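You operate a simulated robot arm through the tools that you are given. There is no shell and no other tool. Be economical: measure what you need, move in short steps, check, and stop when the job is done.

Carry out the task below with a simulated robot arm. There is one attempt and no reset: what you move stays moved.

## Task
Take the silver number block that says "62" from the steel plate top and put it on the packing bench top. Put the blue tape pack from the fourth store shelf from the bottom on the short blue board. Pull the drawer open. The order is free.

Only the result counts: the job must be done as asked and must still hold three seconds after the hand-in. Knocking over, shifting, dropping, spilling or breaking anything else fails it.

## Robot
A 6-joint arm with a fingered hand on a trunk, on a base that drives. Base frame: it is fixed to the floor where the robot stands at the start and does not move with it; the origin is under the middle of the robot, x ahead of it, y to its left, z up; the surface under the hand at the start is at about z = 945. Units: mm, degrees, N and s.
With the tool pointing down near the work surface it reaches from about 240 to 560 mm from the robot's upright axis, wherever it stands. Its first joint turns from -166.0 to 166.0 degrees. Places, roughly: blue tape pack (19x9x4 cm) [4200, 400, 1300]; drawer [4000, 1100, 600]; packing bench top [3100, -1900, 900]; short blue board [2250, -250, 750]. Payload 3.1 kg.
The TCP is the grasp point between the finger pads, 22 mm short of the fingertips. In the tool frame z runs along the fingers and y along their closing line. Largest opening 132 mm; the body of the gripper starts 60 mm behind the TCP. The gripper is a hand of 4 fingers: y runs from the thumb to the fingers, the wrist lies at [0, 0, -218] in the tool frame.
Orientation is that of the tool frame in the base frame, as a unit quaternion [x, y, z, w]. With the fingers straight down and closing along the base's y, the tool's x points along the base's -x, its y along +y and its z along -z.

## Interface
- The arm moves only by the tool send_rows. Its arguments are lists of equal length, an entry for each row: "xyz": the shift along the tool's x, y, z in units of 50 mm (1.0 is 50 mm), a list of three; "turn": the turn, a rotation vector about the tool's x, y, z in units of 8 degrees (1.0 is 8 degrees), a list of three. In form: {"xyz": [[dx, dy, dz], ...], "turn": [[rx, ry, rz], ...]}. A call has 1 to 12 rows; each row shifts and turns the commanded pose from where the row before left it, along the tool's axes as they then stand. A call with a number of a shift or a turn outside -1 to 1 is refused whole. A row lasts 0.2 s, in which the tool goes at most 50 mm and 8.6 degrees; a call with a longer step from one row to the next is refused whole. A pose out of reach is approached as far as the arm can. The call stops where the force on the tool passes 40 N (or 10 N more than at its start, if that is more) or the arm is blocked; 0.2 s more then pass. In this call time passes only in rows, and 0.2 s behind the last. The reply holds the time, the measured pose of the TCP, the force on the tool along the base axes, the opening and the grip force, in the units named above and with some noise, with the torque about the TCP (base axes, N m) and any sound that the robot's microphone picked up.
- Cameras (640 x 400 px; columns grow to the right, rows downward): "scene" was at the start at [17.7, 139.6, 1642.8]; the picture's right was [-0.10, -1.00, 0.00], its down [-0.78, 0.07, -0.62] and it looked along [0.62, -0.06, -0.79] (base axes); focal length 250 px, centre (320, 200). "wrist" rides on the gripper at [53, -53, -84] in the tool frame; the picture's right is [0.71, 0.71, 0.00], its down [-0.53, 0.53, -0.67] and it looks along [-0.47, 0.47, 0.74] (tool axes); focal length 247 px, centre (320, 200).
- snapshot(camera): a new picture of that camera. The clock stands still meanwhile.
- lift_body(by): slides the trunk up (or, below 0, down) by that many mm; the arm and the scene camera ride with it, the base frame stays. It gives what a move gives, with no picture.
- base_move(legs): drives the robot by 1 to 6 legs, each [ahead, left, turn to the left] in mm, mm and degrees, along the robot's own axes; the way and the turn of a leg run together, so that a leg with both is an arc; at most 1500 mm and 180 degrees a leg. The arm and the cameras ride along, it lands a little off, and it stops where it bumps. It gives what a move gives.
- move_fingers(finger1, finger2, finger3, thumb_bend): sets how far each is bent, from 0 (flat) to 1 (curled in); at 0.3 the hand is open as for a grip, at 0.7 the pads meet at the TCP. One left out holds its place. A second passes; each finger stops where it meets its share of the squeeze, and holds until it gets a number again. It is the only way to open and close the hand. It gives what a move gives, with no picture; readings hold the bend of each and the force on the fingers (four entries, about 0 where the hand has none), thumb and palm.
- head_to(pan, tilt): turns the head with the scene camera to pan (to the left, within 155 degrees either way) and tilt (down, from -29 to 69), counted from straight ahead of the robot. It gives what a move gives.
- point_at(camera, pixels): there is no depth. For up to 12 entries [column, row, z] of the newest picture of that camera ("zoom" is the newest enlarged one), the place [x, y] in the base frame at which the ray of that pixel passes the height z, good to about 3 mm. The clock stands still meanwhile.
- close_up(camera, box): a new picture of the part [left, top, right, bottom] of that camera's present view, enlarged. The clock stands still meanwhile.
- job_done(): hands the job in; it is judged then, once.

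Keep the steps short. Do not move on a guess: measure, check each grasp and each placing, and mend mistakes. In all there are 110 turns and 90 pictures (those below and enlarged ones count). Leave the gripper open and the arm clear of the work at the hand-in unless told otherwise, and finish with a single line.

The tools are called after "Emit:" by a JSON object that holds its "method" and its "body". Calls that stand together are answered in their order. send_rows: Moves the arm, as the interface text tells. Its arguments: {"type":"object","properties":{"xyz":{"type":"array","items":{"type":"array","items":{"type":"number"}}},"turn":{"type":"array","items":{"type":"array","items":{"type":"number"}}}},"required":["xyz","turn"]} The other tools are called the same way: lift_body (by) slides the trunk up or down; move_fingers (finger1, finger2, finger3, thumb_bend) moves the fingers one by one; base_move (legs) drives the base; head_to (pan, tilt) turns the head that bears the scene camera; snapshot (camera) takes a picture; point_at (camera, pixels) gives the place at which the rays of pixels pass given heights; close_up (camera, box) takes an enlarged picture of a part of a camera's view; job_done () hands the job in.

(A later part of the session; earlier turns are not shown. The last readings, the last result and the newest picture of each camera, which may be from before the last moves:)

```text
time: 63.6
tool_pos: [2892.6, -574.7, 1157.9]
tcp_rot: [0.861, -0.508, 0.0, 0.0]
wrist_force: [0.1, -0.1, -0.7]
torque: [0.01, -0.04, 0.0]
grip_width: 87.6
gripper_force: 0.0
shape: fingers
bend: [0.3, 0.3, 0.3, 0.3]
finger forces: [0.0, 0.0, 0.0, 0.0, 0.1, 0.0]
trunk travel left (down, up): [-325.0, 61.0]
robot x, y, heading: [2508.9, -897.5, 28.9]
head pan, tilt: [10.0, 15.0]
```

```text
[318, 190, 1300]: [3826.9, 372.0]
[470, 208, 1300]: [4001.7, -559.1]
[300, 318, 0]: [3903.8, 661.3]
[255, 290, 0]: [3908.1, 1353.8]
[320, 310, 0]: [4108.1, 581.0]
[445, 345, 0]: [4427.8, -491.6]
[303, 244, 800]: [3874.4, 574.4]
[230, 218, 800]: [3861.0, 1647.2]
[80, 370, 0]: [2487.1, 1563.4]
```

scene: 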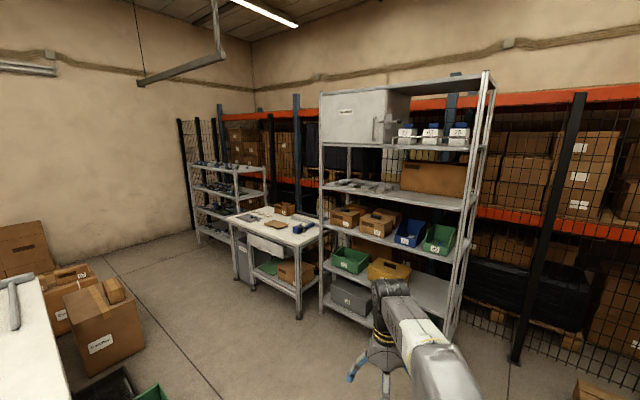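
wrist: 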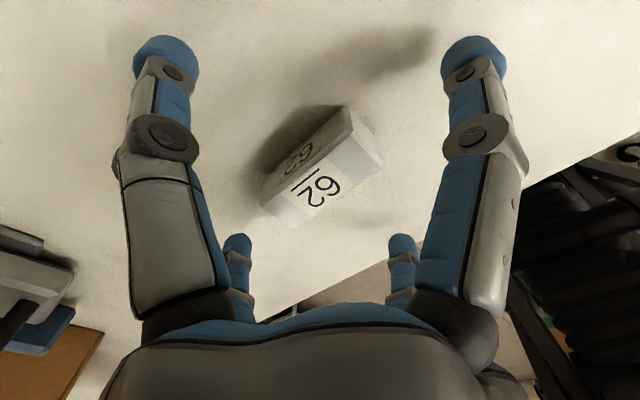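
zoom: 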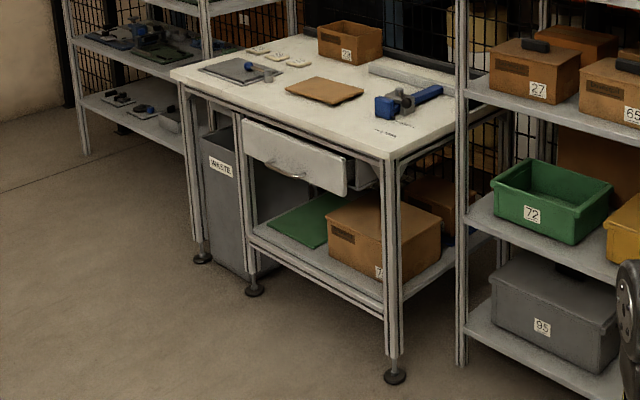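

The packs lie on shelf 4, at its left end. The leftmost looks bluish. I'll drive to about (3300,300) heading 0 and look.

Emit:
{"method": "base_move", "body": {"legs": [[0, 0, -29], [800, 0, 0], [0, 1200, 0]]}}

Emit:
{"method": "head_to", "body": {"pan": 5, "tilt": 20}}

Emit:
{"method": "snapshot", "body": {"camera": "scene"}}

```text
time: 75.0
tool_pos: [3795.6, 404.4, 1157.4]
tcp_rot: [0.707, -0.707, -0.001, 0.001]
wrist_force: [-0.2, 0.6, 0.7]
torque: [-0.01, 0.0, -0.02]
grip_width: 87.5
gripper_force: 0.0
shape: fingers
bend: [0.3, 0.3, 0.3, 0.3]
finger forces: [0.1, 0.1, 0.0, 0.0, 0.0, 0.0]
trunk travel left (down, up): [-325.0, 61.0]
robot x, y, heading: [3307.0, 305.2, 0.3]
head pan, tilt: [10.0, 15.0]
```

```text
time: 75.6
tool_pos: [3796.7, 405.6, 1159.1]
tcp_rot: [0.708, -0.706, 0.0, 0.001]
wrist_force: [0.2, 0.5, -0.6]
torque: [0.02, 0.03, -0.01]
grip_width: 87.3
gripper_force: 0.1
shape: fingers
bend: [0.3, 0.3, 0.3, 0.3]
finger forces: [0.1, 0.0, 0.0, 0.0, 0.0, 0.0]
trunk travel left (down, up): [-325.0, 61.0]
robot x, y, heading: [3303.8, 303.2, 0.2]
head pan, tilt: [5.0, 20.0]
```

```text
57 pictures are left
```

scene: 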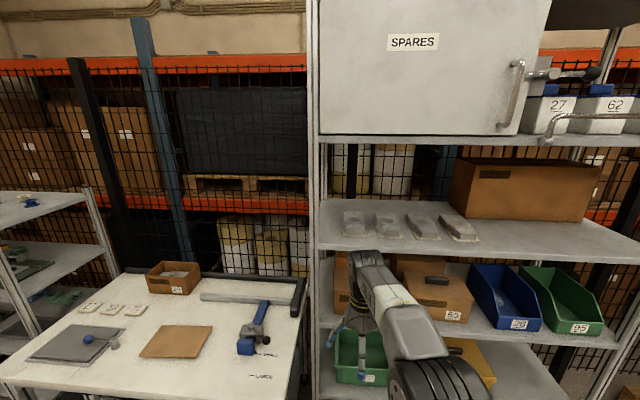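

Emit:
{"method": "close_up", "body": {"camera": "scene", "box": [310, 190, 490, 260]}}

```text
3.56 times, centred on (400, 225) of scene
```

zoom: 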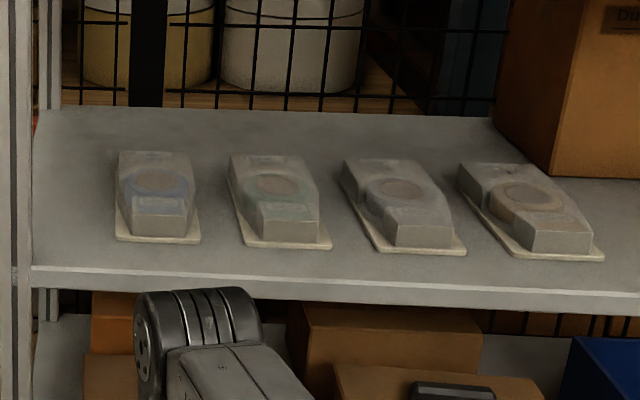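

The pack colours from left to right are blue, green, grey and yellow, so the blue one is leftmost. Fingers 1 and 3 would land on its top, so I'll curl them fully and hold the thumb and finger 2 slightly closed, then look at the hand.

Emit:
{"method": "move_fingers", "body": {"finger1": 1, "finger2": 0.38, "finger3": 1, "thumb_bend": 0.38}}

Emit:
{"method": "snapshot", "body": {"camera": "wrist"}}

```text
time: 76.6
tool_pos: [3797.6, 404.2, 1158.8]
tcp_rot: [0.708, -0.707, 0.0, 0.0]
wrist_force: [0.1, 0.0, -0.6]
torque: [0.01, 0.03, 0.0]
grip_width: 45.9
gripper_force: 0.1
shape: fingers
bend: [0.78, 0.38, 0.78, 0.38]
finger forces: [0.1, 0.1, 0.0, 0.0, 0.0, 0.0]
trunk travel left (down, up): [-325.0, 61.0]
robot x, y, heading: [3313.6, 305.8, -0.2]
head pan, tilt: [5.0, 20.0]
```

```text
55 pictures are left
```

wrist: 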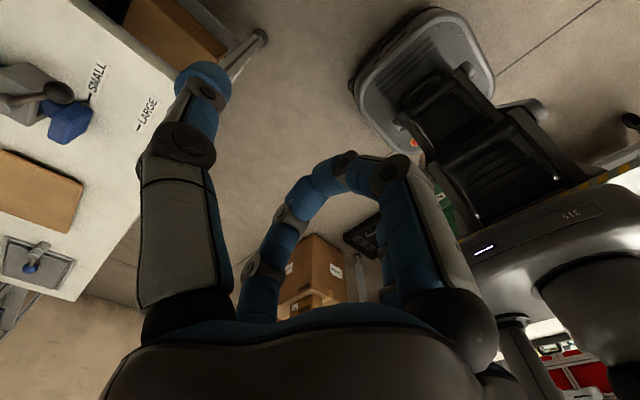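

Both arches meet at the tips and stop at 0.78. I'll try one curled fully and the other flat.

Emit:
{"method": "move_fingers", "body": {"finger3": 0}}

Emit:
{"method": "move_fingers", "body": {"finger1": 1}}

Emit:
{"method": "snapshot", "body": {"camera": "wrist"}}

Emit:
{"method": "close_up", "body": {"camera": "scene", "box": [310, 240, 430, 400]}}

```text
time: 77.6
tool_pos: [3796.9, 403.2, 1158.9]
tcp_rot: [0.708, -0.706, 0.0, 0.0]
wrist_force: [-0.3, 0.0, -0.3]
torque: [0.0, -0.02, 0.01]
grip_width: 63.9
gripper_force: 0.0
shape: fingers
bend: [1.0, 0.38, 0.01, 0.38]
finger forces: [0.1, 0.1, 0.0, 0.0, 0.0, 0.1]
trunk travel left (down, up): [-325.0, 61.0]
robot x, y, heading: [3308.0, 303.4, -0.2]
head pan, tilt: [5.0, 20.0]
```

```text
time: 78.6
tool_pos: [3797.3, 404.4, 1158.4]
tcp_rot: [0.708, -0.707, 0.001, 0.0]
wrist_force: [-0.8, -0.3, -1.5]
torque: [-0.05, 0.0, 0.01]
grip_width: 63.8
gripper_force: 0.0
shape: fingers
bend: [1.0, 0.38, 0.01, 0.38]
finger forces: [0.0, 0.0, 0.0, 0.1, 0.0, 0.0]
trunk travel left (down, up): [-325.0, 61.0]
robot x, y, heading: [3307.5, 305.6, 0.0]
head pan, tilt: [5.0, 20.0]
```

```text
54 pictures are left
```

wrist: 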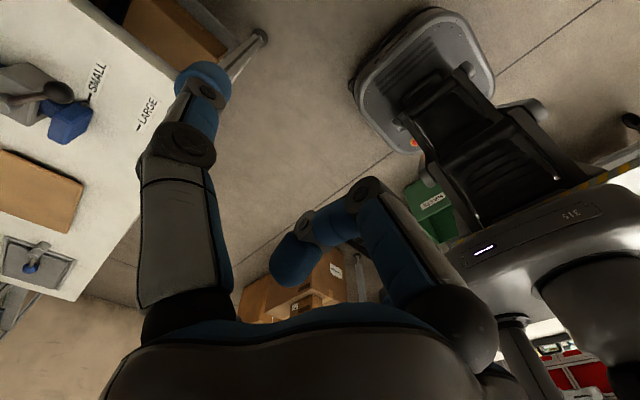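

```text
2.50 times, centred on (370, 320) of scene
```

zoom: 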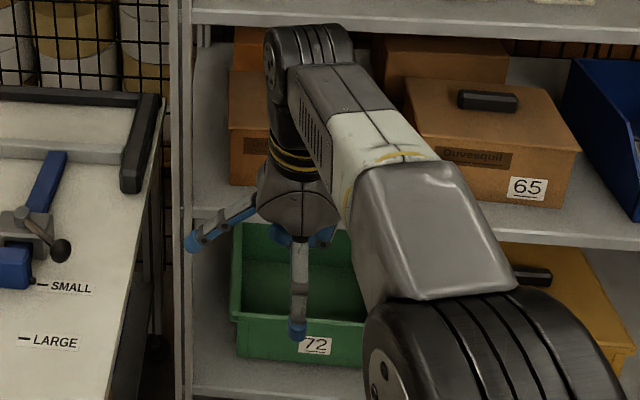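

Finger 1 (tool +x side) curls clear against the palm, and finger 3 lies flat, splayed high. Next I'll turn the hand so it closes along y, pull it back 200 mm, and raise the trunk.

Emit:
{"method": "send_rows", "body": {"xyz": [[0, 0, 0], [0, 0, 0], [0, 0, 0], [0, 0, 0], [0, 0, 0], [0, 0, 0], [0, 0, 0], [0, 0, 0], [0, 0, 0], [0, 0, 0], [0, 0, 0], [0, 0, 0]], "turn": [[0, 0, 0.9375], [0, 0, 0.9375], [0, 0, 0.9375], [0, 0, 0.9375], [0, 0, 0.9375], [0, 0, 0.9375], [0, 0, 0.9375], [0, 0, 0.9375], [0, 0, 0.9375], [0, 0, 0.9375], [0, 0, 0.9375], [0, 0, 0.9375]]}}

Emit:
{"method": "send_rows", "body": {"xyz": [[0.9, 0, 0], [0.9, 0, 0], [0.9, 0, 0], [0.9, 0, 0]], "turn": [[0, 0, 0], [0, 0, 0], [0, 0, 0], [0, 0, 0]]}}

Emit:
{"method": "lift_body", "body": {"by": 60}}

Emit:
{"method": "base_move", "body": {"legs": [[300, 0, 0]]}}

Emit:
{"method": "snapshot", "body": {"camera": "scene"}}

Emit:
{"method": "close_up", "body": {"camera": "scene", "box": [290, 200, 520, 350]}}

```text
time: 81.2
tool_pos: [3796.0, 403.9, 1157.4]
tcp_rot: [0.0, 1.0, -0.001, 0.0]
wrist_force: [-0.1, 0.2, 0.4]
torque: [0.02, 0.01, 0.01]
grip_width: 64.1
gripper_force: 0.0
shape: fingers
bend: [1.0, 0.38, 0.01, 0.38]
finger forces: [0.0, 0.0, 0.0, 0.1, 0.0, 0.0]
trunk travel left (down, up): [-325.0, 61.0]
robot x, y, heading: [3309.1, 308.7, 0.1]
head pan, tilt: [5.0, 20.0]
```

```text
time: 82.2
tool_pos: [3615.6, 404.7, 1158.1]
tcp_rot: [0.0, 1.0, 0.0, 0.001]
wrist_force: [0.5, -0.2, 0.2]
torque: [0.0, -0.05, 0.04]
grip_width: 64.0
gripper_force: 0.1
shape: fingers
bend: [1.0, 0.38, 0.01, 0.38]
finger forces: [0.0, 0.1, 0.1, 0.0, 0.1, 0.0]
trunk travel left (down, up): [-325.0, 61.0]
robot x, y, heading: [3309.9, 301.6, -0.0]
head pan, tilt: [5.0, 20.0]
```

```text
time: 83.2
tool_pos: [3617.3, 403.9, 1218.0]
tcp_rot: [0.0, 1.0, 0.0, 0.0]
wrist_force: [0.1, 0.4, 1.2]
torque: [-0.02, 0.0, -0.03]
grip_width: 63.8
gripper_force: 0.0
shape: fingers
bend: [1.0, 0.38, 0.01, 0.38]
finger forces: [0.0, 0.0, 0.1, 0.0, 0.1, 0.0]
trunk travel left (down, up): [-385.0, 1.0]
robot x, y, heading: [3302.1, 299.7, 0.0]
head pan, tilt: [5.0, 20.0]
```

```text
time: 85.3
tool_pos: [3917.0, 404.7, 1216.9]
tcp_rot: [0.0, 1.0, 0.0, 0.0]
wrist_force: [0.1, 0.8, 0.7]
torque: [0.0, -0.01, -0.01]
grip_width: 63.8
gripper_force: 0.1
shape: fingers
bend: [1.0, 0.38, 0.01, 0.38]
finger forces: [0.0, 0.0, 0.0, 0.1, 0.1, 0.0]
trunk travel left (down, up): [-385.0, 1.0]
robot x, y, heading: [3605.5, 304.7, 0.0]
head pan, tilt: [5.0, 20.0]
```

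```text
52 pictures are left
```

scene: 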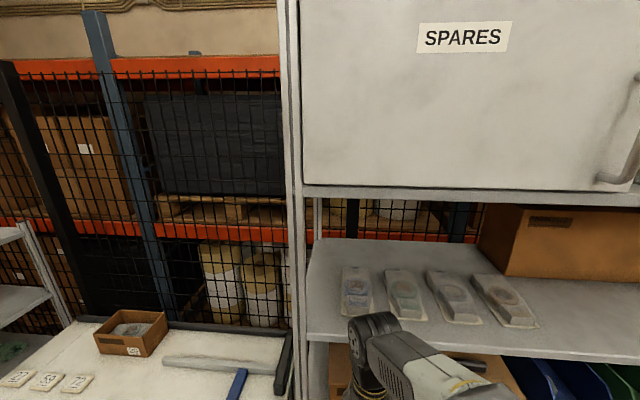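

```text
2.67 times, centred on (405, 275) of scene
```

zoom: 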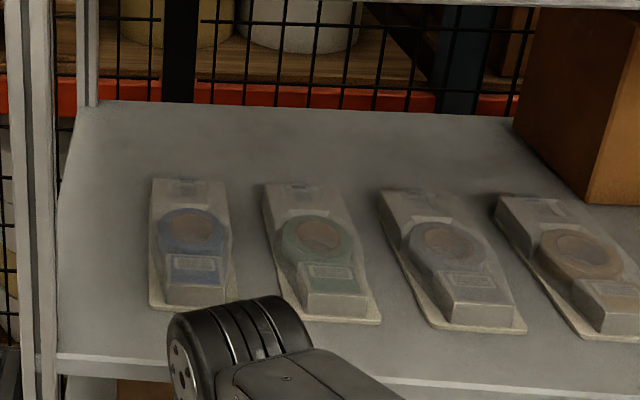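

Emit:
{"method": "point_at", "body": {"camera": "zoom", "pixels": [[150, 307, 1223], [236, 300, 1223], [230, 182, 1240], [153, 180, 1240], [265, 317, 1223], [380, 320, 1223], [265, 185, 1240], [60, 355, 1223], [75, 110, 1223], [165, 287, 1255], [225, 280, 1255], [300, 300, 1255]]}}

Emit:
{"method": "point_at", "body": {"camera": "scene", "pixels": [[310, 185, 1560], [310, 197, 1540]]}}

```text
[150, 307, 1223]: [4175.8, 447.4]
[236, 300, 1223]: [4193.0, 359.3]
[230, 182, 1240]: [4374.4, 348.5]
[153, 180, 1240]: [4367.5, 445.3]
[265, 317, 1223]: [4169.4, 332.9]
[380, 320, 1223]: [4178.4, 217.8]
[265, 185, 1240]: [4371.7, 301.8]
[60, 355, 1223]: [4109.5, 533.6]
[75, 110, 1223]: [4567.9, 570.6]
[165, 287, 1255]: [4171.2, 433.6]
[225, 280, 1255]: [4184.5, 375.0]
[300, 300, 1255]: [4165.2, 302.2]
```

```text
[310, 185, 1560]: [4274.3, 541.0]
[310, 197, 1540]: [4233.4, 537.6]
```

Shelf 4 is at z≈1223 with its lip at x≈4110, and the shelf above it has its lip at z≈1577. The blue pack spans x 4176–4370 and y 360–446. I'll back off, raise the hand and tilt it 30° forward, and check the arm's shape before entering the shelf.

Emit:
{"method": "base_move", "body": {"legs": [[-205, 0, 0]]}}

Emit:
{"method": "send_rows", "body": {"xyz": [[-0.752, 0, -0.292], [-0.752, 0, -0.292], [-0.752, 0, -0.292], [-0.752, 0, -0.292], [-0.752, 0, -0.292], [0, 0, 0], [0, 0, 0], [0, 0, 0], [0, 0, 0]], "turn": [[0, 0, 0], [0, 0, 0], [0, 0, 0], [0, 0, 0], [0, 0, 0], [0, -0.9375, 0], [0, -0.9375, 0], [0, -0.9375, 0], [0, -0.9375, 0]]}}

Emit:
{"method": "move_fingers", "body": {"finger1": 0}}

Emit:
{"method": "head_to", "body": {"pan": 0, "tilt": 35}}

Emit:
{"method": "snapshot", "body": {"camera": "scene"}}

Emit:
{"method": "snapshot", "body": {"camera": "wrist"}}

```text
time: 86.9
tool_pos: [3709.9, 404.9, 1217.6]
tcp_rot: [-0.001, 1.0, 0.0, 0.0]
wrist_force: [-0.2, 0.8, 0.1]
torque: [-0.03, -0.02, -0.03]
grip_width: 63.9
gripper_force: 0.0
shape: fingers
bend: [1.0, 0.38, 0.01, 0.38]
finger forces: [0.0, 0.1, 0.0, 0.0, 0.0, 0.0]
trunk travel left (down, up): [-385.0, 1.0]
robot x, y, heading: [3397.3, 302.6, -0.0]
head pan, tilt: [5.0, 20.0]
```

```text
time: 88.9
tool_pos: [3895.6, 406.3, 1291.4]
tcp_rot: [-0.002, 0.965, 0.0, 0.261]
wrist_force: [-0.1, 0.6, 1.2]
torque: [0.02, -0.02, 0.0]
grip_width: 64.0
gripper_force: 0.0
shape: fingers
bend: [1.0, 0.38, 0.0, 0.38]
finger forces: [0.0, 0.1, 0.0, 0.0, 0.0, 0.0]
trunk travel left (down, up): [-385.0, 1.0]
robot x, y, heading: [3399.2, 304.8, 0.2]
head pan, tilt: [5.0, 20.0]
```

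```text
time: 89.9
tool_pos: [3897.6, 405.6, 1289.8]
tcp_rot: [-0.002, 0.966, 0.001, 0.258]
wrist_force: [0.5, 0.4, 0.7]
torque: [-0.01, 0.01, -0.03]
grip_width: 101.8
gripper_force: 0.1
shape: fingers
bend: [0.01, 0.38, 0.0, 0.38]
finger forces: [0.1, 0.0, 0.0, 0.0, 0.0, 0.0]
trunk travel left (down, up): [-385.0, 1.0]
robot x, y, heading: [3398.9, 303.6, 0.2]
head pan, tilt: [5.0, 20.0]
```

```text
time: 90.7
tool_pos: [3897.8, 405.5, 1289.9]
tcp_rot: [-0.002, 0.966, 0.001, 0.259]
wrist_force: [0.3, -0.8, 0.0]
torque: [-0.01, 0.01, 0.03]
grip_width: 101.5
gripper_force: 0.1
shape: fingers
bend: [0.01, 0.38, 0.0, 0.38]
finger forces: [0.0, 0.0, 0.1, 0.0, 0.0, 0.1]
trunk travel left (down, up): [-385.0, 1.0]
robot x, y, heading: [3400.4, 305.5, -0.1]
head pan, tilt: [0.0, 35.0]
```

```text
50 pictures are left
```

scene: 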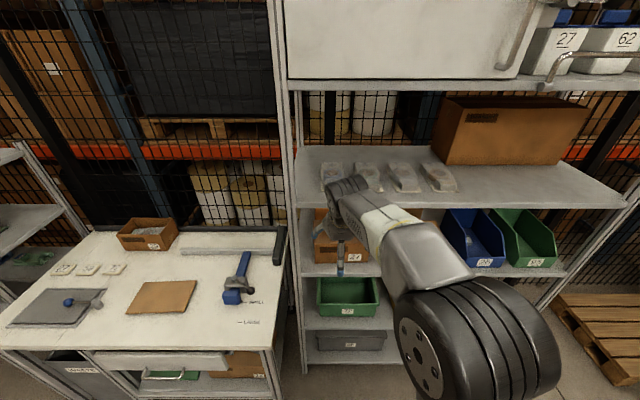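

```text
49 pictures are left
```

wrist: 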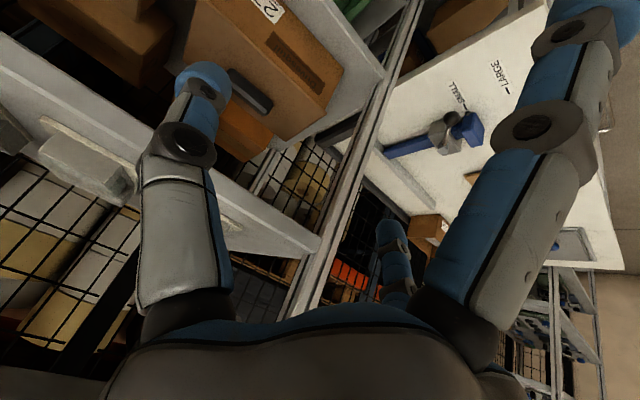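

Emit:
{"method": "point_at", "body": {"camera": "scene", "pixels": [[345, 183, 1480], [440, 265, 1450], [440, 265, 1500], [440, 265, 1550], [440, 265, 1600], [480, 335, 1500], [480, 335, 1550], [480, 335, 1600], [345, 183, 1520], [407, 300, 1500], [407, 300, 1550]]}}

Emit:
{"method": "close_up", "body": {"camera": "scene", "box": [300, 150, 560, 400]}}

```text
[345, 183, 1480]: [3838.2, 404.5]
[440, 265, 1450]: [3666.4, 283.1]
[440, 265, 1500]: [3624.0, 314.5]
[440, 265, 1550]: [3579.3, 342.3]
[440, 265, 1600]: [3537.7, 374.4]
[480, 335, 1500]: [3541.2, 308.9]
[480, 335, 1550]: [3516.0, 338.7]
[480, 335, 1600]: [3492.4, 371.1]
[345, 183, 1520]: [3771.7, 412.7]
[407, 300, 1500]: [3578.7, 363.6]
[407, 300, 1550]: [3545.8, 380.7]
```

```text
1.60 times, centred on (430, 275) of scene
```

zoom: 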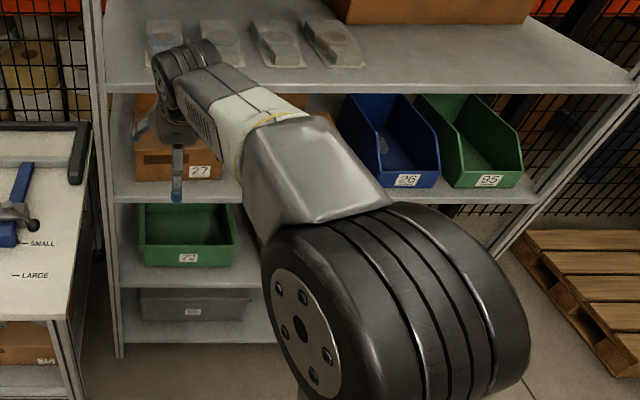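

The wrist top is at about 1510 and the forearm slopes only about 14°, so it fits under the 1577 lip. I'll raise 10 mm and drive in 250, then check.

Emit:
{"method": "send_rows", "body": {"xyz": [[-0.1, -0.04, -0.173]], "turn": [[0, 0, 0]]}}

Emit:
{"method": "base_move", "body": {"legs": [[250, 0, 0]]}}

Emit:
{"method": "snapshot", "body": {"camera": "scene"}}

Emit:
{"method": "snapshot", "body": {"camera": "wrist"}}

```text
time: 91.1
tool_pos: [3897.9, 403.1, 1299.3]
tcp_rot: [-0.002, 0.966, 0.0, 0.259]
wrist_force: [0.2, 0.2, -0.1]
torque: [-0.01, -0.03, 0.03]
grip_width: 101.8
gripper_force: 0.0
shape: fingers
bend: [0.01, 0.38, 0.0, 0.38]
finger forces: [0.0, 0.0, 0.0, 0.0, 0.0, 0.1]
trunk travel left (down, up): [-385.0, 1.0]
robot x, y, heading: [3397.1, 306.2, 0.3]
head pan, tilt: [0.0, 35.0]
```

```text
time: 92.9
tool_pos: [4146.3, 403.8, 1302.1]
tcp_rot: [0.0, 0.966, 0.0, 0.26]
wrist_force: [-13.4, 0.6, 4.0]
torque: [-0.01, 0.81, -0.06]
grip_width: 106.2
gripper_force: 6.4
shape: fingers
bend: [0.0, 0.38, 0.0, 0.38]
finger forces: [12.1, 0.0, 0.0, 0.0, 0.0, 0.0]
trunk travel left (down, up): [-385.0, 1.0]
robot x, y, heading: [3652.1, 305.4, 0.4]
head pan, tilt: [0.0, 35.0]
```

```text
47 pictures are left
```

scene: 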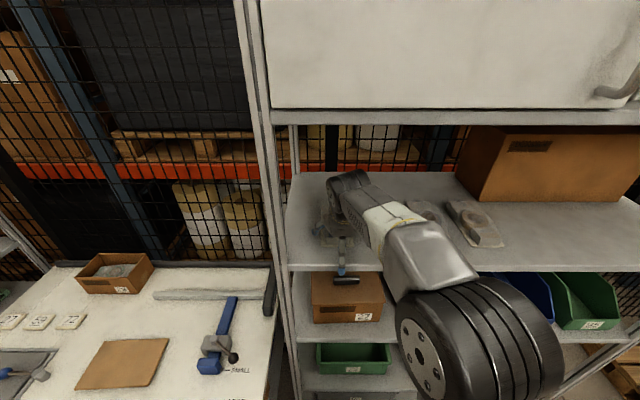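

```text
46 pictures are left
```

wrist: 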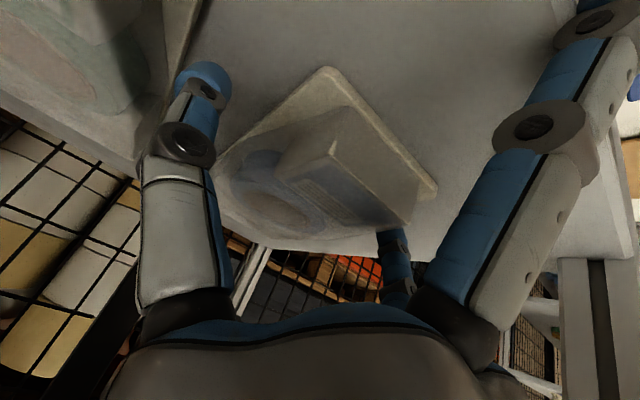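

Finger 1, when flat, touched the shelf lip (12 N). I'll back off 40 mm at once, but first I'll read the pack corners off this wrist picture.

Emit:
{"method": "point_at", "body": {"camera": "wrist", "pixels": [[327, 68, 1223], [436, 190, 1223], [327, 68, 1240], [436, 190, 1240], [327, 68, 1250], [436, 190, 1250], [215, 152, 1223], [215, 152, 1240]]}}

Emit:
{"method": "base_move", "body": {"legs": [[-40, 0, 0]]}}

Emit:
{"method": "move_fingers", "body": {"finger1": 1}}

```text
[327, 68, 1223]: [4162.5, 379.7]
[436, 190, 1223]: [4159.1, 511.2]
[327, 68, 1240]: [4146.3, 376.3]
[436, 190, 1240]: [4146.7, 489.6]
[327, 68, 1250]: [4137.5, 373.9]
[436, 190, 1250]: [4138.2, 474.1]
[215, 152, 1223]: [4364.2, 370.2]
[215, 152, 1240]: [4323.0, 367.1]
```

```text
time: 93.8
tool_pos: [4112.2, 403.7, 1299.5]
tcp_rot: [-0.001, 0.966, 0.0, 0.258]
wrist_force: [0.3, -0.8, -0.1]
torque: [-0.03, 0.04, -0.02]
grip_width: 102.0
gripper_force: 0.0
shape: fingers
bend: [0.0, 0.38, 0.0, 0.38]
finger forces: [0.0, 0.1, 0.0, 0.0, 0.0, 0.0]
trunk travel left (down, up): [-385.0, 1.0]
robot x, y, heading: [3607.5, 308.8, 0.1]
head pan, tilt: [0.0, 35.0]
```

```text
time: 94.8
tool_pos: [4108.6, 403.3, 1301.0]
tcp_rot: [-0.001, 0.966, 0.0, 0.258]
wrist_force: [-5.1, -0.4, -2.1]
torque: [0.04, 0.2, -0.01]
grip_width: 76.6
gripper_force: 3.4
shape: fingers
bend: [0.32, 0.38, 0.0, 0.38]
finger forces: [5.5, 0.0, 0.0, 0.0, 0.0, 0.1]
trunk travel left (down, up): [-385.0, 1.0]
robot x, y, heading: [3609.0, 304.0, -0.1]
head pan, tilt: [0.0, 35.0]
```

The wrist view gives a pack width of 90 mm only if the shelf is near z≈1255, so it is higher than I thought. Finger 1 met the lip again; I'll open it, back off, curl it in free space, and re-measure.

Emit:
{"method": "move_fingers", "body": {"finger1": 0.15}}

Emit:
{"method": "base_move", "body": {"legs": [[-90, 0, 0]]}}

Emit:
{"method": "move_fingers", "body": {"finger1": 1}}

Emit:
{"method": "snapshot", "body": {"camera": "wrist"}}

Emit:
{"method": "snapshot", "body": {"camera": "scene"}}

```text
time: 95.8
tool_pos: [4110.8, 404.2, 1298.6]
tcp_rot: [-0.001, 0.966, 0.0, 0.259]
wrist_force: [-0.5, -1.0, -0.5]
torque: [0.0, -0.03, 0.0]
grip_width: 91.8
gripper_force: 0.1
shape: fingers
bend: [0.15, 0.38, 0.0, 0.38]
finger forces: [0.0, 0.0, 0.1, 0.0, 0.0, 0.0]
trunk travel left (down, up): [-385.0, 1.0]
robot x, y, heading: [3611.3, 298.7, 0.0]
head pan, tilt: [0.0, 35.0]
```

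```text
time: 96.9
tool_pos: [4020.0, 403.5, 1300.2]
tcp_rot: [-0.001, 0.966, 0.001, 0.258]
wrist_force: [-0.8, 0.1, -0.2]
torque: [0.0, -0.04, -0.02]
grip_width: 91.6
gripper_force: 0.1
shape: fingers
bend: [0.15, 0.38, 0.0, 0.38]
finger forces: [0.0, 0.0, 0.1, 0.0, 0.0, 0.0]
trunk travel left (down, up): [-385.0, 1.0]
robot x, y, heading: [3521.2, 301.5, 0.0]
head pan, tilt: [0.0, 35.0]
```

```text
time: 97.9
tool_pos: [4019.9, 403.1, 1299.5]
tcp_rot: [0.0, 0.966, 0.0, 0.259]
wrist_force: [0.1, 0.3, 0.1]
torque: [0.02, -0.01, 0.01]
grip_width: 63.6
gripper_force: 0.1
shape: fingers
bend: [1.0, 0.38, 0.0, 0.38]
finger forces: [0.0, 0.1, 0.0, 0.1, 0.0, 0.0]
trunk travel left (down, up): [-385.0, 1.0]
robot x, y, heading: [3523.2, 299.7, 0.0]
head pan, tilt: [0.0, 35.0]
```

```text
45 pictures are left
```

wrist: 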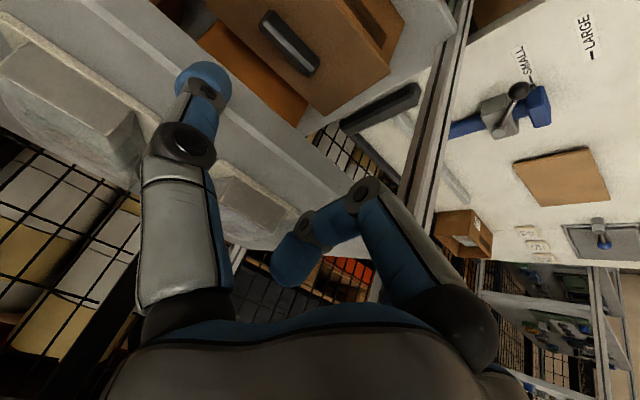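

```text
44 pictures are left
```

scene: 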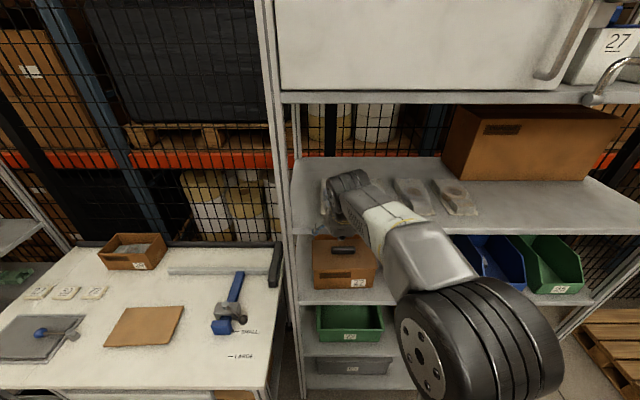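

Emit:
{"method": "close_up", "body": {"camera": "wrist", "box": [190, 130, 350, 270]}}

```text
2.86 times, centred on (270, 200) of wrist
```

zoom: 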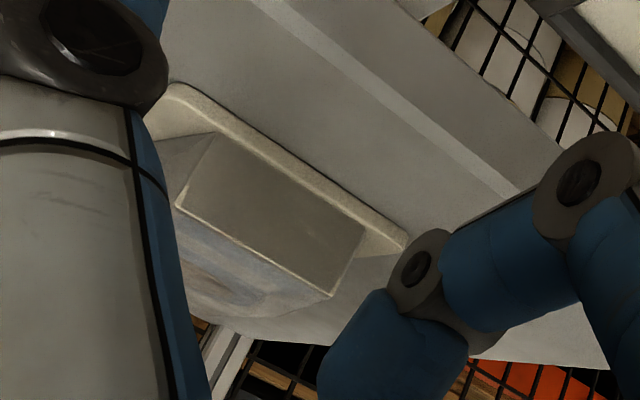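

Emit:
{"method": "point_at", "body": {"camera": "zoom", "pixels": [[175, 85, 1223], [408, 238, 1223], [175, 85, 1240], [408, 238, 1240], [175, 85, 1255], [408, 238, 1255], [380, 105, 1240], [380, 105, 1255], [178, 205, 1290], [332, 297, 1290]]}}

```text
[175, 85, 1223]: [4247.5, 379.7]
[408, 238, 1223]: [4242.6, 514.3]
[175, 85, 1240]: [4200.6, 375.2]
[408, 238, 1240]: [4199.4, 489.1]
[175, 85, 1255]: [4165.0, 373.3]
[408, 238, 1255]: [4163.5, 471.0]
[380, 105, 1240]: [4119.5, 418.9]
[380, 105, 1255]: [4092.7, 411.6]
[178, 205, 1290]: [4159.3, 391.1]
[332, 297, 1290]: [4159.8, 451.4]
```

Combining the readings: shelf z≈1260, pack top ≈1300, pack front x≈4135, centre y≈411, lip x≈4065. Finger 1 is now curled compactly. I'll raise to 1330, move to y 411, then drive 100 and check.

Emit:
{"method": "send_rows", "body": {"xyz": [[-0.82, 0.16, -0.22]], "turn": [[0, 0, 0]]}}

Emit:
{"method": "base_move", "body": {"legs": [[100, 0, 0]]}}

Emit:
{"method": "snapshot", "body": {"camera": "wrist"}}

Emit:
{"method": "snapshot", "body": {"camera": "scene"}}

```text
time: 98.3
tool_pos: [4054.6, 412.4, 1329.6]
tcp_rot: [-0.001, 0.966, 0.0, 0.258]
wrist_force: [-0.1, 0.4, 1.2]
torque: [0.01, 0.01, -0.03]
grip_width: 63.7
gripper_force: 0.0
shape: fingers
bend: [1.0, 0.38, 0.0, 0.38]
finger forces: [0.1, 0.1, 0.0, 0.1, 0.1, 0.0]
trunk travel left (down, up): [-385.0, 1.0]
robot x, y, heading: [3523.1, 307.4, -0.1]
head pan, tilt: [0.0, 35.0]
```

```text
time: 99.4
tool_pos: [4152.4, 412.4, 1332.5]
tcp_rot: [-0.001, 0.966, 0.001, 0.26]
wrist_force: [0.3, 0.3, -0.3]
torque: [-0.02, -0.02, 0.02]
grip_width: 63.9
gripper_force: 0.1
shape: fingers
bend: [1.0, 0.38, 0.0, 0.38]
finger forces: [0.1, 0.0, 0.1, 0.1, 0.0, 0.1]
trunk travel left (down, up): [-385.0, 1.0]
robot x, y, heading: [3618.4, 306.7, -0.0]
head pan, tilt: [0.0, 35.0]
```

```text
42 pictures are left
```

wrist: 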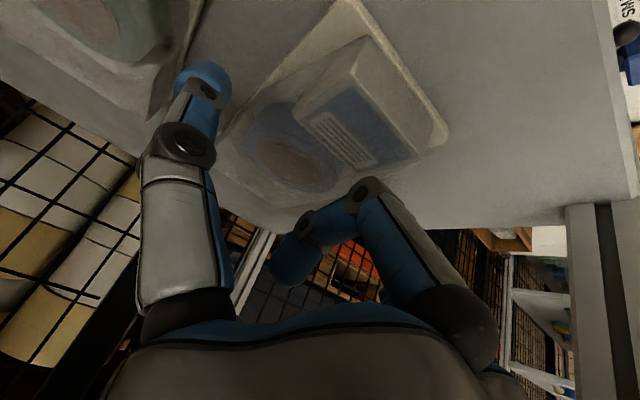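

```text
41 pictures are left
```

scene: 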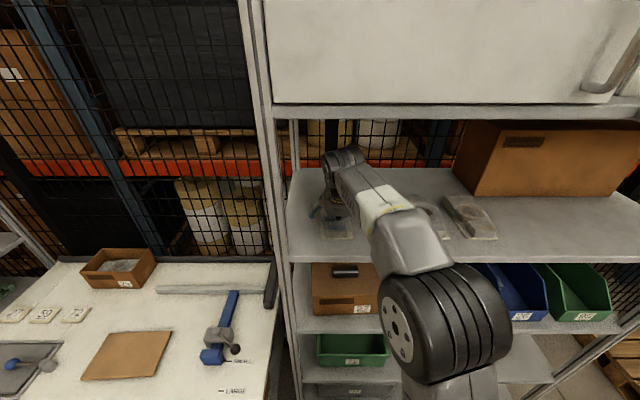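

Emit:
{"method": "point_at", "body": {"camera": "wrist", "pixels": [[350, 2, 1250], [447, 133, 1250], [350, 2, 1262], [447, 133, 1262], [350, 2, 1275], [447, 133, 1275], [365, 38, 1295], [418, 128, 1295], [290, 100, 1300]]}}

Emit:
{"method": "point_at", "body": {"camera": "scene", "pixels": [[321, 239, 1262], [353, 239, 1262], [288, 262, 1262]]}}

Emit:
{"method": "close_up", "body": {"camera": "scene", "box": [280, 140, 380, 270]}}

```text
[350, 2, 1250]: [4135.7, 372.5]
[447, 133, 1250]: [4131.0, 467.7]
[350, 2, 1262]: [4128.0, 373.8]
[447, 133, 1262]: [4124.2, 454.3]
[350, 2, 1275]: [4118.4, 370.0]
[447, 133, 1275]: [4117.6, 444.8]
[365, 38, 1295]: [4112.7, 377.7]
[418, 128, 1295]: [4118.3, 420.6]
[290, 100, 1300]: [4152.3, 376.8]
```

```text
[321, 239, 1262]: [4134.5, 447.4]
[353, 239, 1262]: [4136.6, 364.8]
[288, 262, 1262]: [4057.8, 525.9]
```

```text
3.08 times, centred on (330, 205) of scene
```

zoom: 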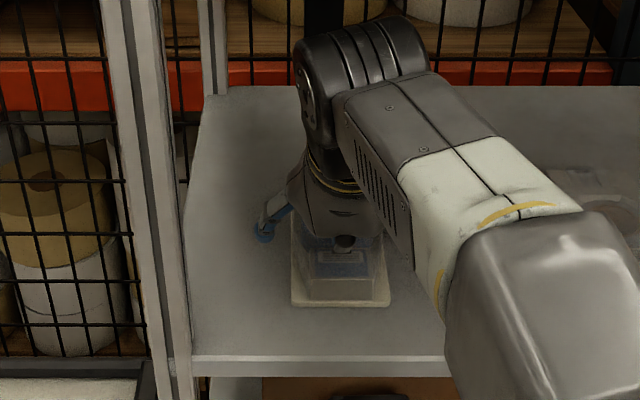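

The readings agree: front edge x≈4131, y 370–452, shelf ≈1259. I'm centred. I'll drive another 65 in.

Emit:
{"method": "base_move", "body": {"legs": [[66, 0, 0]]}}

Emit:
{"method": "snapshot", "body": {"camera": "wrist"}}

Emit:
{"method": "snapshot", "body": {"camera": "scene"}}

```text
time: 100.4
tool_pos: [4218.7, 412.2, 1331.6]
tcp_rot: [-0.001, 0.966, 0.0, 0.259]
wrist_force: [1.2, 0.8, 0.4]
torque: [0.01, 0.04, 0.0]
grip_width: 63.9
gripper_force: 0.1
shape: fingers
bend: [1.0, 0.38, 0.0, 0.38]
finger forces: [0.0, 0.0, 0.1, 0.0, 0.0, 0.0]
trunk travel left (down, up): [-385.0, 1.0]
robot x, y, heading: [3684.2, 311.5, 0.1]
head pan, tilt: [0.0, 35.0]
```

```text
39 pictures are left
```

wrist: 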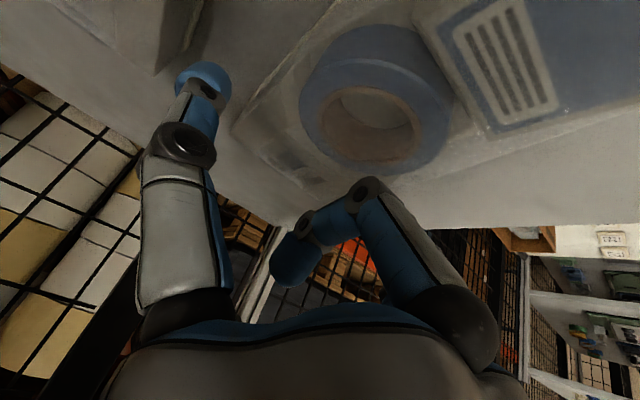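

```text
38 pictures are left
```

scene: 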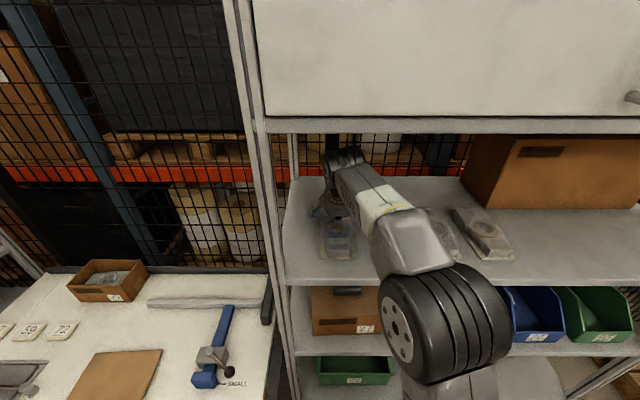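

The blue tape is confirmed right under the hand, and the thumb is in the gap. I'll lower stepwise while reducing the tilt, two rows first.

Emit:
{"method": "send_rows", "body": {"xyz": [[0.1, 0, 0.173], [0.069, 0, 0.166]], "turn": [[0, 0.9375, 0], [0, 0.9375, 0]]}}

Emit:
{"method": "snapshot", "body": {"camera": "wrist"}}

Emit:
{"method": "snapshot", "body": {"camera": "scene"}}

```text
time: 101.0
tool_pos: [4219.3, 412.0, 1311.4]
tcp_rot: [-0.001, 0.992, -0.001, 0.129]
wrist_force: [0.5, 0.0, 0.1]
torque: [-0.01, 0.03, -0.02]
grip_width: 63.8
gripper_force: 0.0
shape: fingers
bend: [1.0, 0.38, 0.0, 0.38]
finger forces: [0.0, 0.0, 0.1, 0.1, 0.0, 0.0]
trunk travel left (down, up): [-385.0, 1.0]
robot x, y, heading: [3685.9, 306.2, 0.1]
head pan, tilt: [0.0, 35.0]
```

```text
37 pictures are left
```

wrist: 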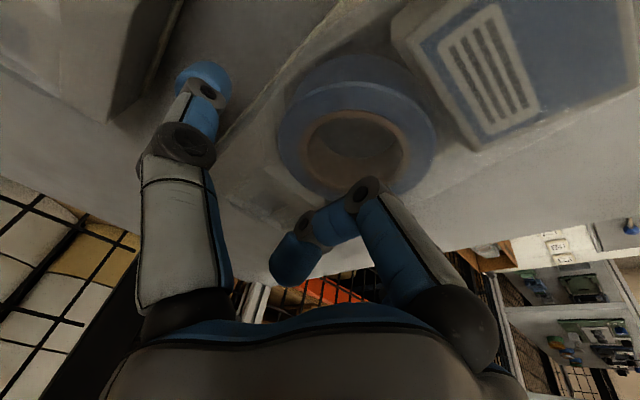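

```text
36 pictures are left
```

scene: 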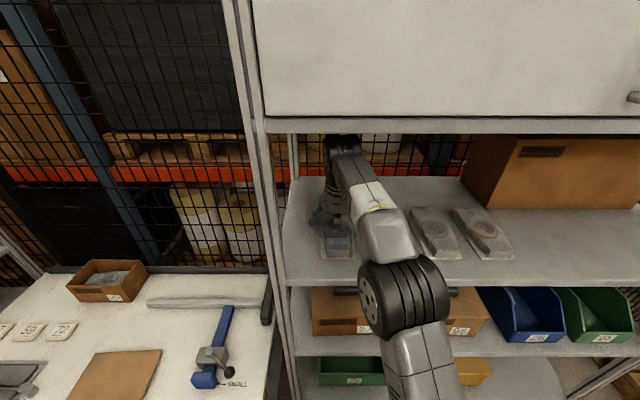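

Clear so far, with no contact force. I'll do the remaining two rows to vertical.

Emit:
{"method": "send_rows", "body": {"xyz": [[0.041, 0, 0.155], [0.018, 0, 0.139]], "turn": [[0, 0.9375, 0], [0, 0.9375, 0]]}}

Emit:
{"method": "snapshot", "body": {"camera": "wrist"}}

```text
time: 101.6
tool_pos: [4194.3, 407.7, 1294.2]
tcp_rot: [-0.002, 1.0, 0.001, 0.025]
wrist_force: [0.7, 1.7, 10.2]
torque: [-0.4, 0.05, 0.04]
grip_width: 66.4
gripper_force: 4.7
shape: fingers
bend: [1.0, 0.36, 0.0, 0.36]
finger forces: [0.0, 1.6, 0.1, 0.0, 7.7, 0.0]
out of reach, approached as far as the arm can: row 1, 2
trunk travel left (down, up): [-385.0, 1.0]
robot x, y, heading: [3686.6, 302.8, 0.1]
head pan, tilt: [0.0, 35.0]
stopped in row 2: the force on the tool passed its limit at 51 N (the readings are from after the stop); the commanded pose is now the measured one
```

```text
35 pictures are left
```

wrist: 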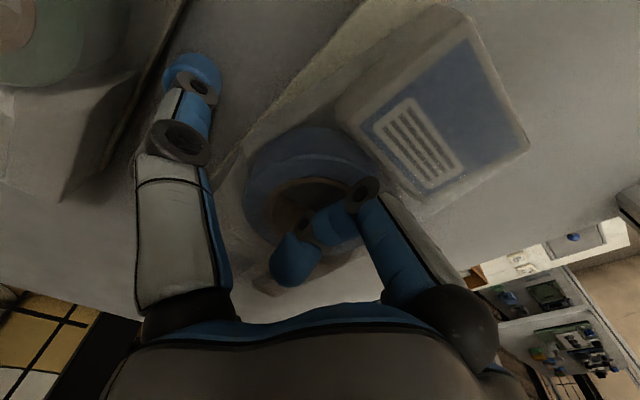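

The reach limit pulled the TCP to x 4194, and the tips now touch at z 1294. I'll raise 4 mm, then drive 25 mm ahead so I'm central on the pack.

Emit:
{"method": "send_rows", "body": {"xyz": [[0, 0.06, -0.1]], "turn": [[0, 0, 0]]}}

Emit:
{"method": "base_move", "body": {"legs": [[25, 0, 0]]}}

Emit:
{"method": "snapshot", "body": {"camera": "wrist"}}

```text
time: 102.0
tool_pos: [4191.3, 408.5, 1295.4]
tcp_rot: [-0.002, 1.0, 0.002, 0.024]
wrist_force: [0.2, 0.0, 1.9]
torque: [-0.08, -0.02, -0.03]
grip_width: 65.0
gripper_force: 1.1
shape: fingers
bend: [1.0, 0.37, 0.0, 0.37]
finger forces: [0.1, 0.5, 0.2, 0.0, 1.1, 0.0]
out of reach, approached as far as the arm can: row 1
trunk travel left (down, up): [-385.0, 1.0]
robot x, y, heading: [3687.2, 304.9, 0.0]
head pan, tilt: [0.0, 35.0]
```

```text
time: 102.8
tool_pos: [4214.4, 408.7, 1295.3]
tcp_rot: [-0.002, 1.0, 0.002, 0.024]
wrist_force: [-3.0, -0.1, 4.9]
torque: [-0.26, 0.07, -0.12]
grip_width: 64.2
gripper_force: 2.6
shape: fingers
bend: [1.0, 0.38, 0.0, 0.38]
finger forces: [0.1, 0.7, 0.0, 0.1, 4.9, 0.1]
trunk travel left (down, up): [-385.0, 1.0]
robot x, y, heading: [3712.0, 304.1, 0.1]
head pan, tilt: [0.0, 35.0]
```

```text
34 pictures are left
```

wrist: 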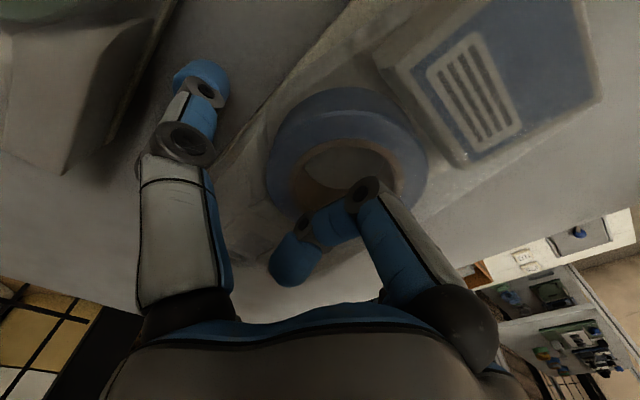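

TCP is now at 4214, but the thumb still rubs. I'll ease up 6 mm and slightly back (within reach), then close the thumb and finger 2 gently.

Emit:
{"method": "send_rows", "body": {"xyz": [[0.14, 0, -0.12]], "turn": [[0, 0, 0]]}}

Emit:
{"method": "move_fingers", "body": {"finger2": 0.45, "thumb_bend": 0.45}}

Emit:
{"method": "snapshot", "body": {"camera": "wrist"}}

```text
time: 103.2
tool_pos: [4205.9, 409.7, 1301.3]
tcp_rot: [-0.001, 1.0, 0.002, 0.024]
wrist_force: [-0.2, 0.5, -0.4]
torque: [-0.04, 0.02, -0.01]
grip_width: 64.1
gripper_force: 0.1
shape: fingers
bend: [1.0, 0.38, 0.0, 0.38]
finger forces: [0.1, 0.0, 0.0, 0.0, 0.0, 0.0]
trunk travel left (down, up): [-385.0, 1.0]
robot x, y, heading: [3712.9, 304.6, 0.0]
head pan, tilt: [0.0, 35.0]
```

```text
time: 104.2
tool_pos: [4207.8, 410.8, 1300.8]
tcp_rot: [-0.001, 1.0, 0.003, 0.024]
wrist_force: [-0.3, 0.5, -0.7]
torque: [0.02, 0.02, 0.01]
grip_width: 56.8
gripper_force: 0.1
shape: fingers
bend: [1.0, 0.45, 0.0, 0.45]
finger forces: [0.0, 0.1, 0.0, 0.0, 0.1, 0.0]
trunk travel left (down, up): [-385.0, 1.0]
robot x, y, heading: [3711.6, 306.8, 0.3]
head pan, tilt: [0.0, 35.0]
```

```text
33 pictures are left
```

wrist: 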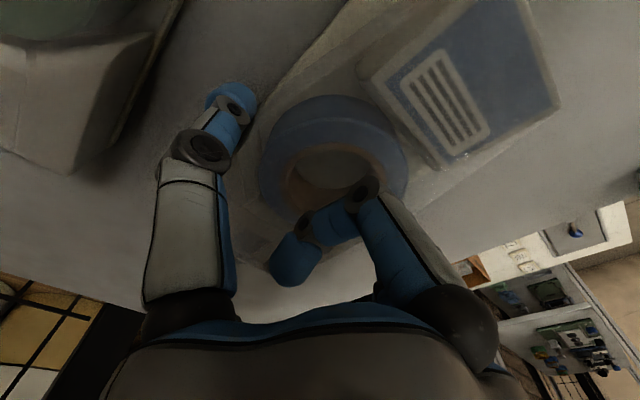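

No contact yet. I'll close further.

Emit:
{"method": "move_fingers", "body": {"finger2": 0.55, "thumb_bend": 0.55}}

Emit:
{"method": "snapshot", "body": {"camera": "wrist"}}

```text
time: 105.2
tool_pos: [4207.1, 407.9, 1300.9]
tcp_rot: [-0.002, 1.0, 0.002, 0.023]
wrist_force: [0.6, -2.2, 4.2]
torque: [-0.11, 0.01, 0.03]
grip_width: 54.7
gripper_force: 7.7
shape: fingers
bend: [1.0, 0.46, 0.0, 0.48]
finger forces: [0.0, 6.5, 0.0, 0.0, 9.0, 0.1]
trunk travel left (down, up): [-385.0, 1.0]
robot x, y, heading: [3709.6, 304.5, 0.0]
head pan, tilt: [0.0, 35.0]
```

```text
32 pictures are left
```

wrist: 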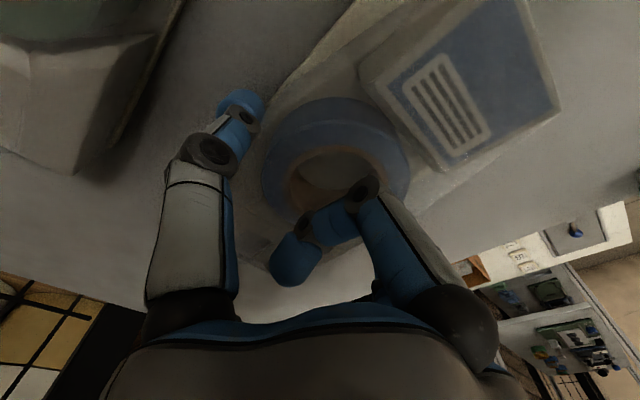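

Both sides are in contact (6.5 and 9 N). I'll squeeze to the full share, then lift 10 mm to test.

Emit:
{"method": "move_fingers", "body": {"finger2": 0.7, "thumb_bend": 0.7}}

Emit:
{"method": "send_rows", "body": {"xyz": [[0.04, 0, -0.1], [0.04, 0, -0.1]], "turn": [[0, 0, 0], [0, 0, 0]]}}

Emit:
{"method": "snapshot", "body": {"camera": "wrist"}}

Emit:
{"method": "close_up", "body": {"camera": "scene", "box": [260, 120, 400, 300]}}

```text
time: 106.2
tool_pos: [4208.1, 409.0, 1301.1]
tcp_rot: [-0.002, 1.0, 0.002, 0.023]
wrist_force: [-0.1, -2.9, 5.5]
torque: [-0.25, 0.04, 0.03]
grip_width: 47.5
gripper_force: 16.0
shape: fingers
bend: [1.0, 0.4, 0.0, 0.56]
finger forces: [0.0, 14.8, 0.1, 0.1, 17.7, 0.0]
trunk travel left (down, up): [-385.0, 1.0]
robot x, y, heading: [3709.4, 305.1, 0.1]
head pan, tilt: [0.0, 35.0]
```

```text
time: 106.8
tool_pos: [4203.6, 409.5, 1310.6]
tcp_rot: [-0.002, 1.0, 0.002, 0.023]
wrist_force: [0.1, 0.1, -0.7]
torque: [0.0, -0.01, -0.01]
grip_width: 47.3
gripper_force: 15.2
shape: fingers
bend: [1.0, 0.4, 0.0, 0.57]
finger forces: [0.1, 15.5, 0.0, 0.0, 15.0, 0.0]
trunk travel left (down, up): [-385.0, 1.0]
robot x, y, heading: [3711.3, 303.7, 0.2]
head pan, tilt: [0.0, 35.0]
```

```text
31 pictures are left
```

wrist: 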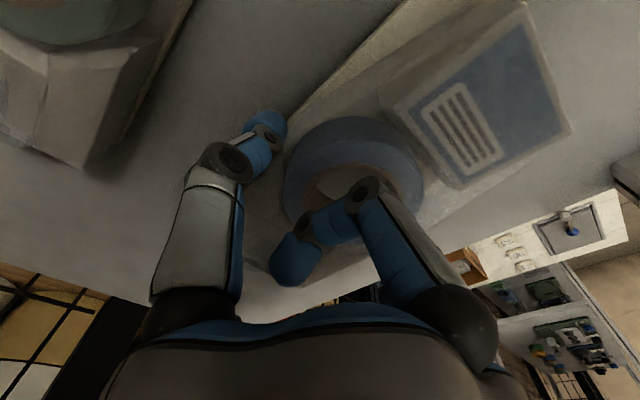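

```text
2.22 times, centred on (330, 210) of scene
```

zoom: 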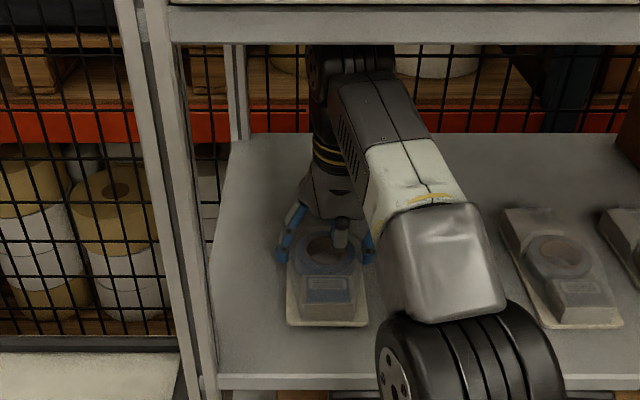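

Grip force is 15 N per side. I'll lift another 8 mm and see whether the pack stays put in the wrist view.

Emit:
{"method": "send_rows", "body": {"xyz": [[0.04, 0, -0.16]], "turn": [[0, 0, 0]]}}

Emit:
{"method": "snapshot", "body": {"camera": "wrist"}}

```text
time: 107.2
tool_pos: [4201.3, 410.4, 1319.1]
tcp_rot: [-0.003, 1.0, 0.002, 0.023]
wrist_force: [-0.8, 0.1, -1.3]
torque: [-0.01, -0.01, 0.01]
grip_width: 47.2
gripper_force: 14.8
shape: fingers
bend: [1.0, 0.4, 0.0, 0.57]
finger forces: [0.0, 15.5, 0.0, 0.0, 14.9, 0.0]
trunk travel left (down, up): [-385.0, 1.0]
robot x, y, heading: [3716.1, 305.4, 0.1]
head pan, tilt: [0.0, 35.0]
```

```text
29 pictures are left
```

wrist: 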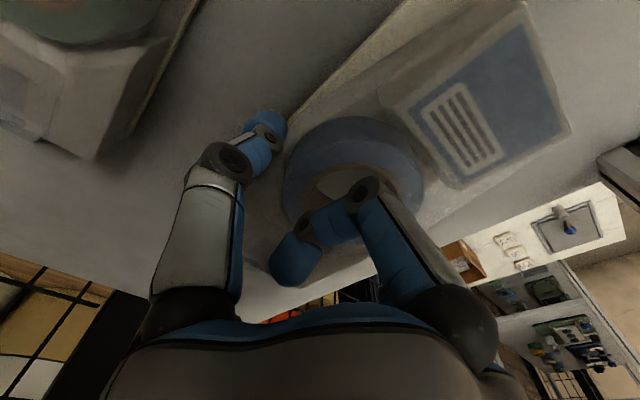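

The label stays at the same pixels while the background moves, so the pack is lifted. I'll drive straight back out of the shelf and check.

Emit:
{"method": "base_move", "body": {"legs": [[-430, 0, 0]]}}

Emit:
{"method": "snapshot", "body": {"camera": "scene"}}

```text
time: 109.9
tool_pos: [3767.8, 409.2, 1317.7]
tcp_rot: [-0.001, 1.0, 0.001, 0.023]
wrist_force: [-0.7, 0.2, -1.1]
torque: [-0.02, -0.04, -0.01]
grip_width: 47.0
gripper_force: 14.7
shape: fingers
bend: [1.0, 0.4, 0.0, 0.57]
finger forces: [0.0, 15.4, 0.0, 0.1, 15.0, 0.0]
trunk travel left (down, up): [-385.0, 1.0]
robot x, y, heading: [3277.9, 301.1, 0.2]
head pan, tilt: [0.0, 35.0]
```

```text
28 pictures are left
```

scene: 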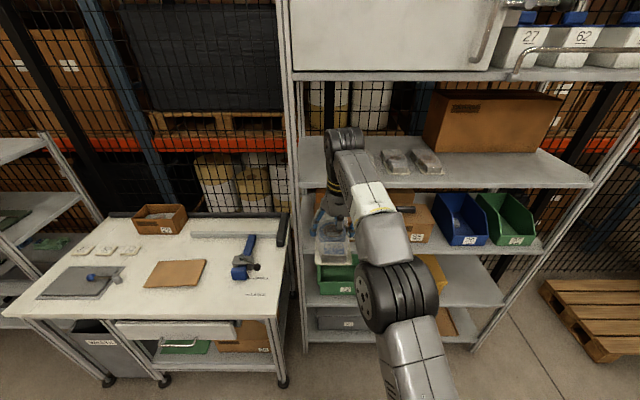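

The pack is held and out. I'll turn right 180° to face the cart and look at it.

Emit:
{"method": "base_move", "body": {"legs": [[0, 0, -180]]}}

Emit:
{"method": "head_to", "body": {"pan": 25, "tilt": 35}}

Emit:
{"method": "snapshot", "body": {"camera": "scene"}}

```text
time: 117.6
tool_pos: [2789.3, 199.4, 1318.2]
tcp_rot: [1.0, 0.002, -0.023, 0.002]
wrist_force: [-0.6, -0.1, -1.4]
torque: [0.03, 0.0, -0.01]
grip_width: 47.2
gripper_force: 14.7
shape: fingers
bend: [1.0, 0.4, 0.0, 0.57]
finger forces: [0.1, 15.4, 0.0, 0.0, 14.9, 0.0]
trunk travel left (down, up): [-385.0, 1.0]
robot x, y, heading: [3279.2, 300.9, -179.6]
head pan, tilt: [0.0, 35.0]
```

```text
time: 118.5
tool_pos: [2789.9, 199.7, 1318.1]
tcp_rot: [1.0, 0.001, -0.022, 0.002]
wrist_force: [0.3, 0.5, -1.0]
torque: [-0.01, 0.02, -0.01]
grip_width: 46.8
gripper_force: 15.0
shape: fingers
bend: [1.0, 0.4, 0.0, 0.57]
finger forces: [0.0, 15.5, 0.0, 0.1, 14.7, 0.1]
trunk travel left (down, up): [-385.0, 1.0]
robot x, y, heading: [3279.6, 300.8, -180.0]
head pan, tilt: [25.0, 35.0]
```

```text
27 pictures are left
```

scene: 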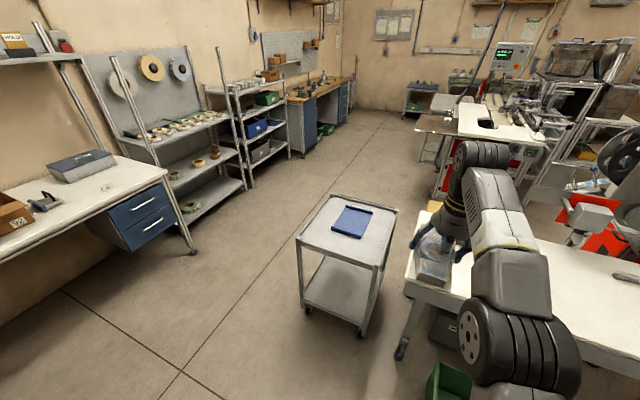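

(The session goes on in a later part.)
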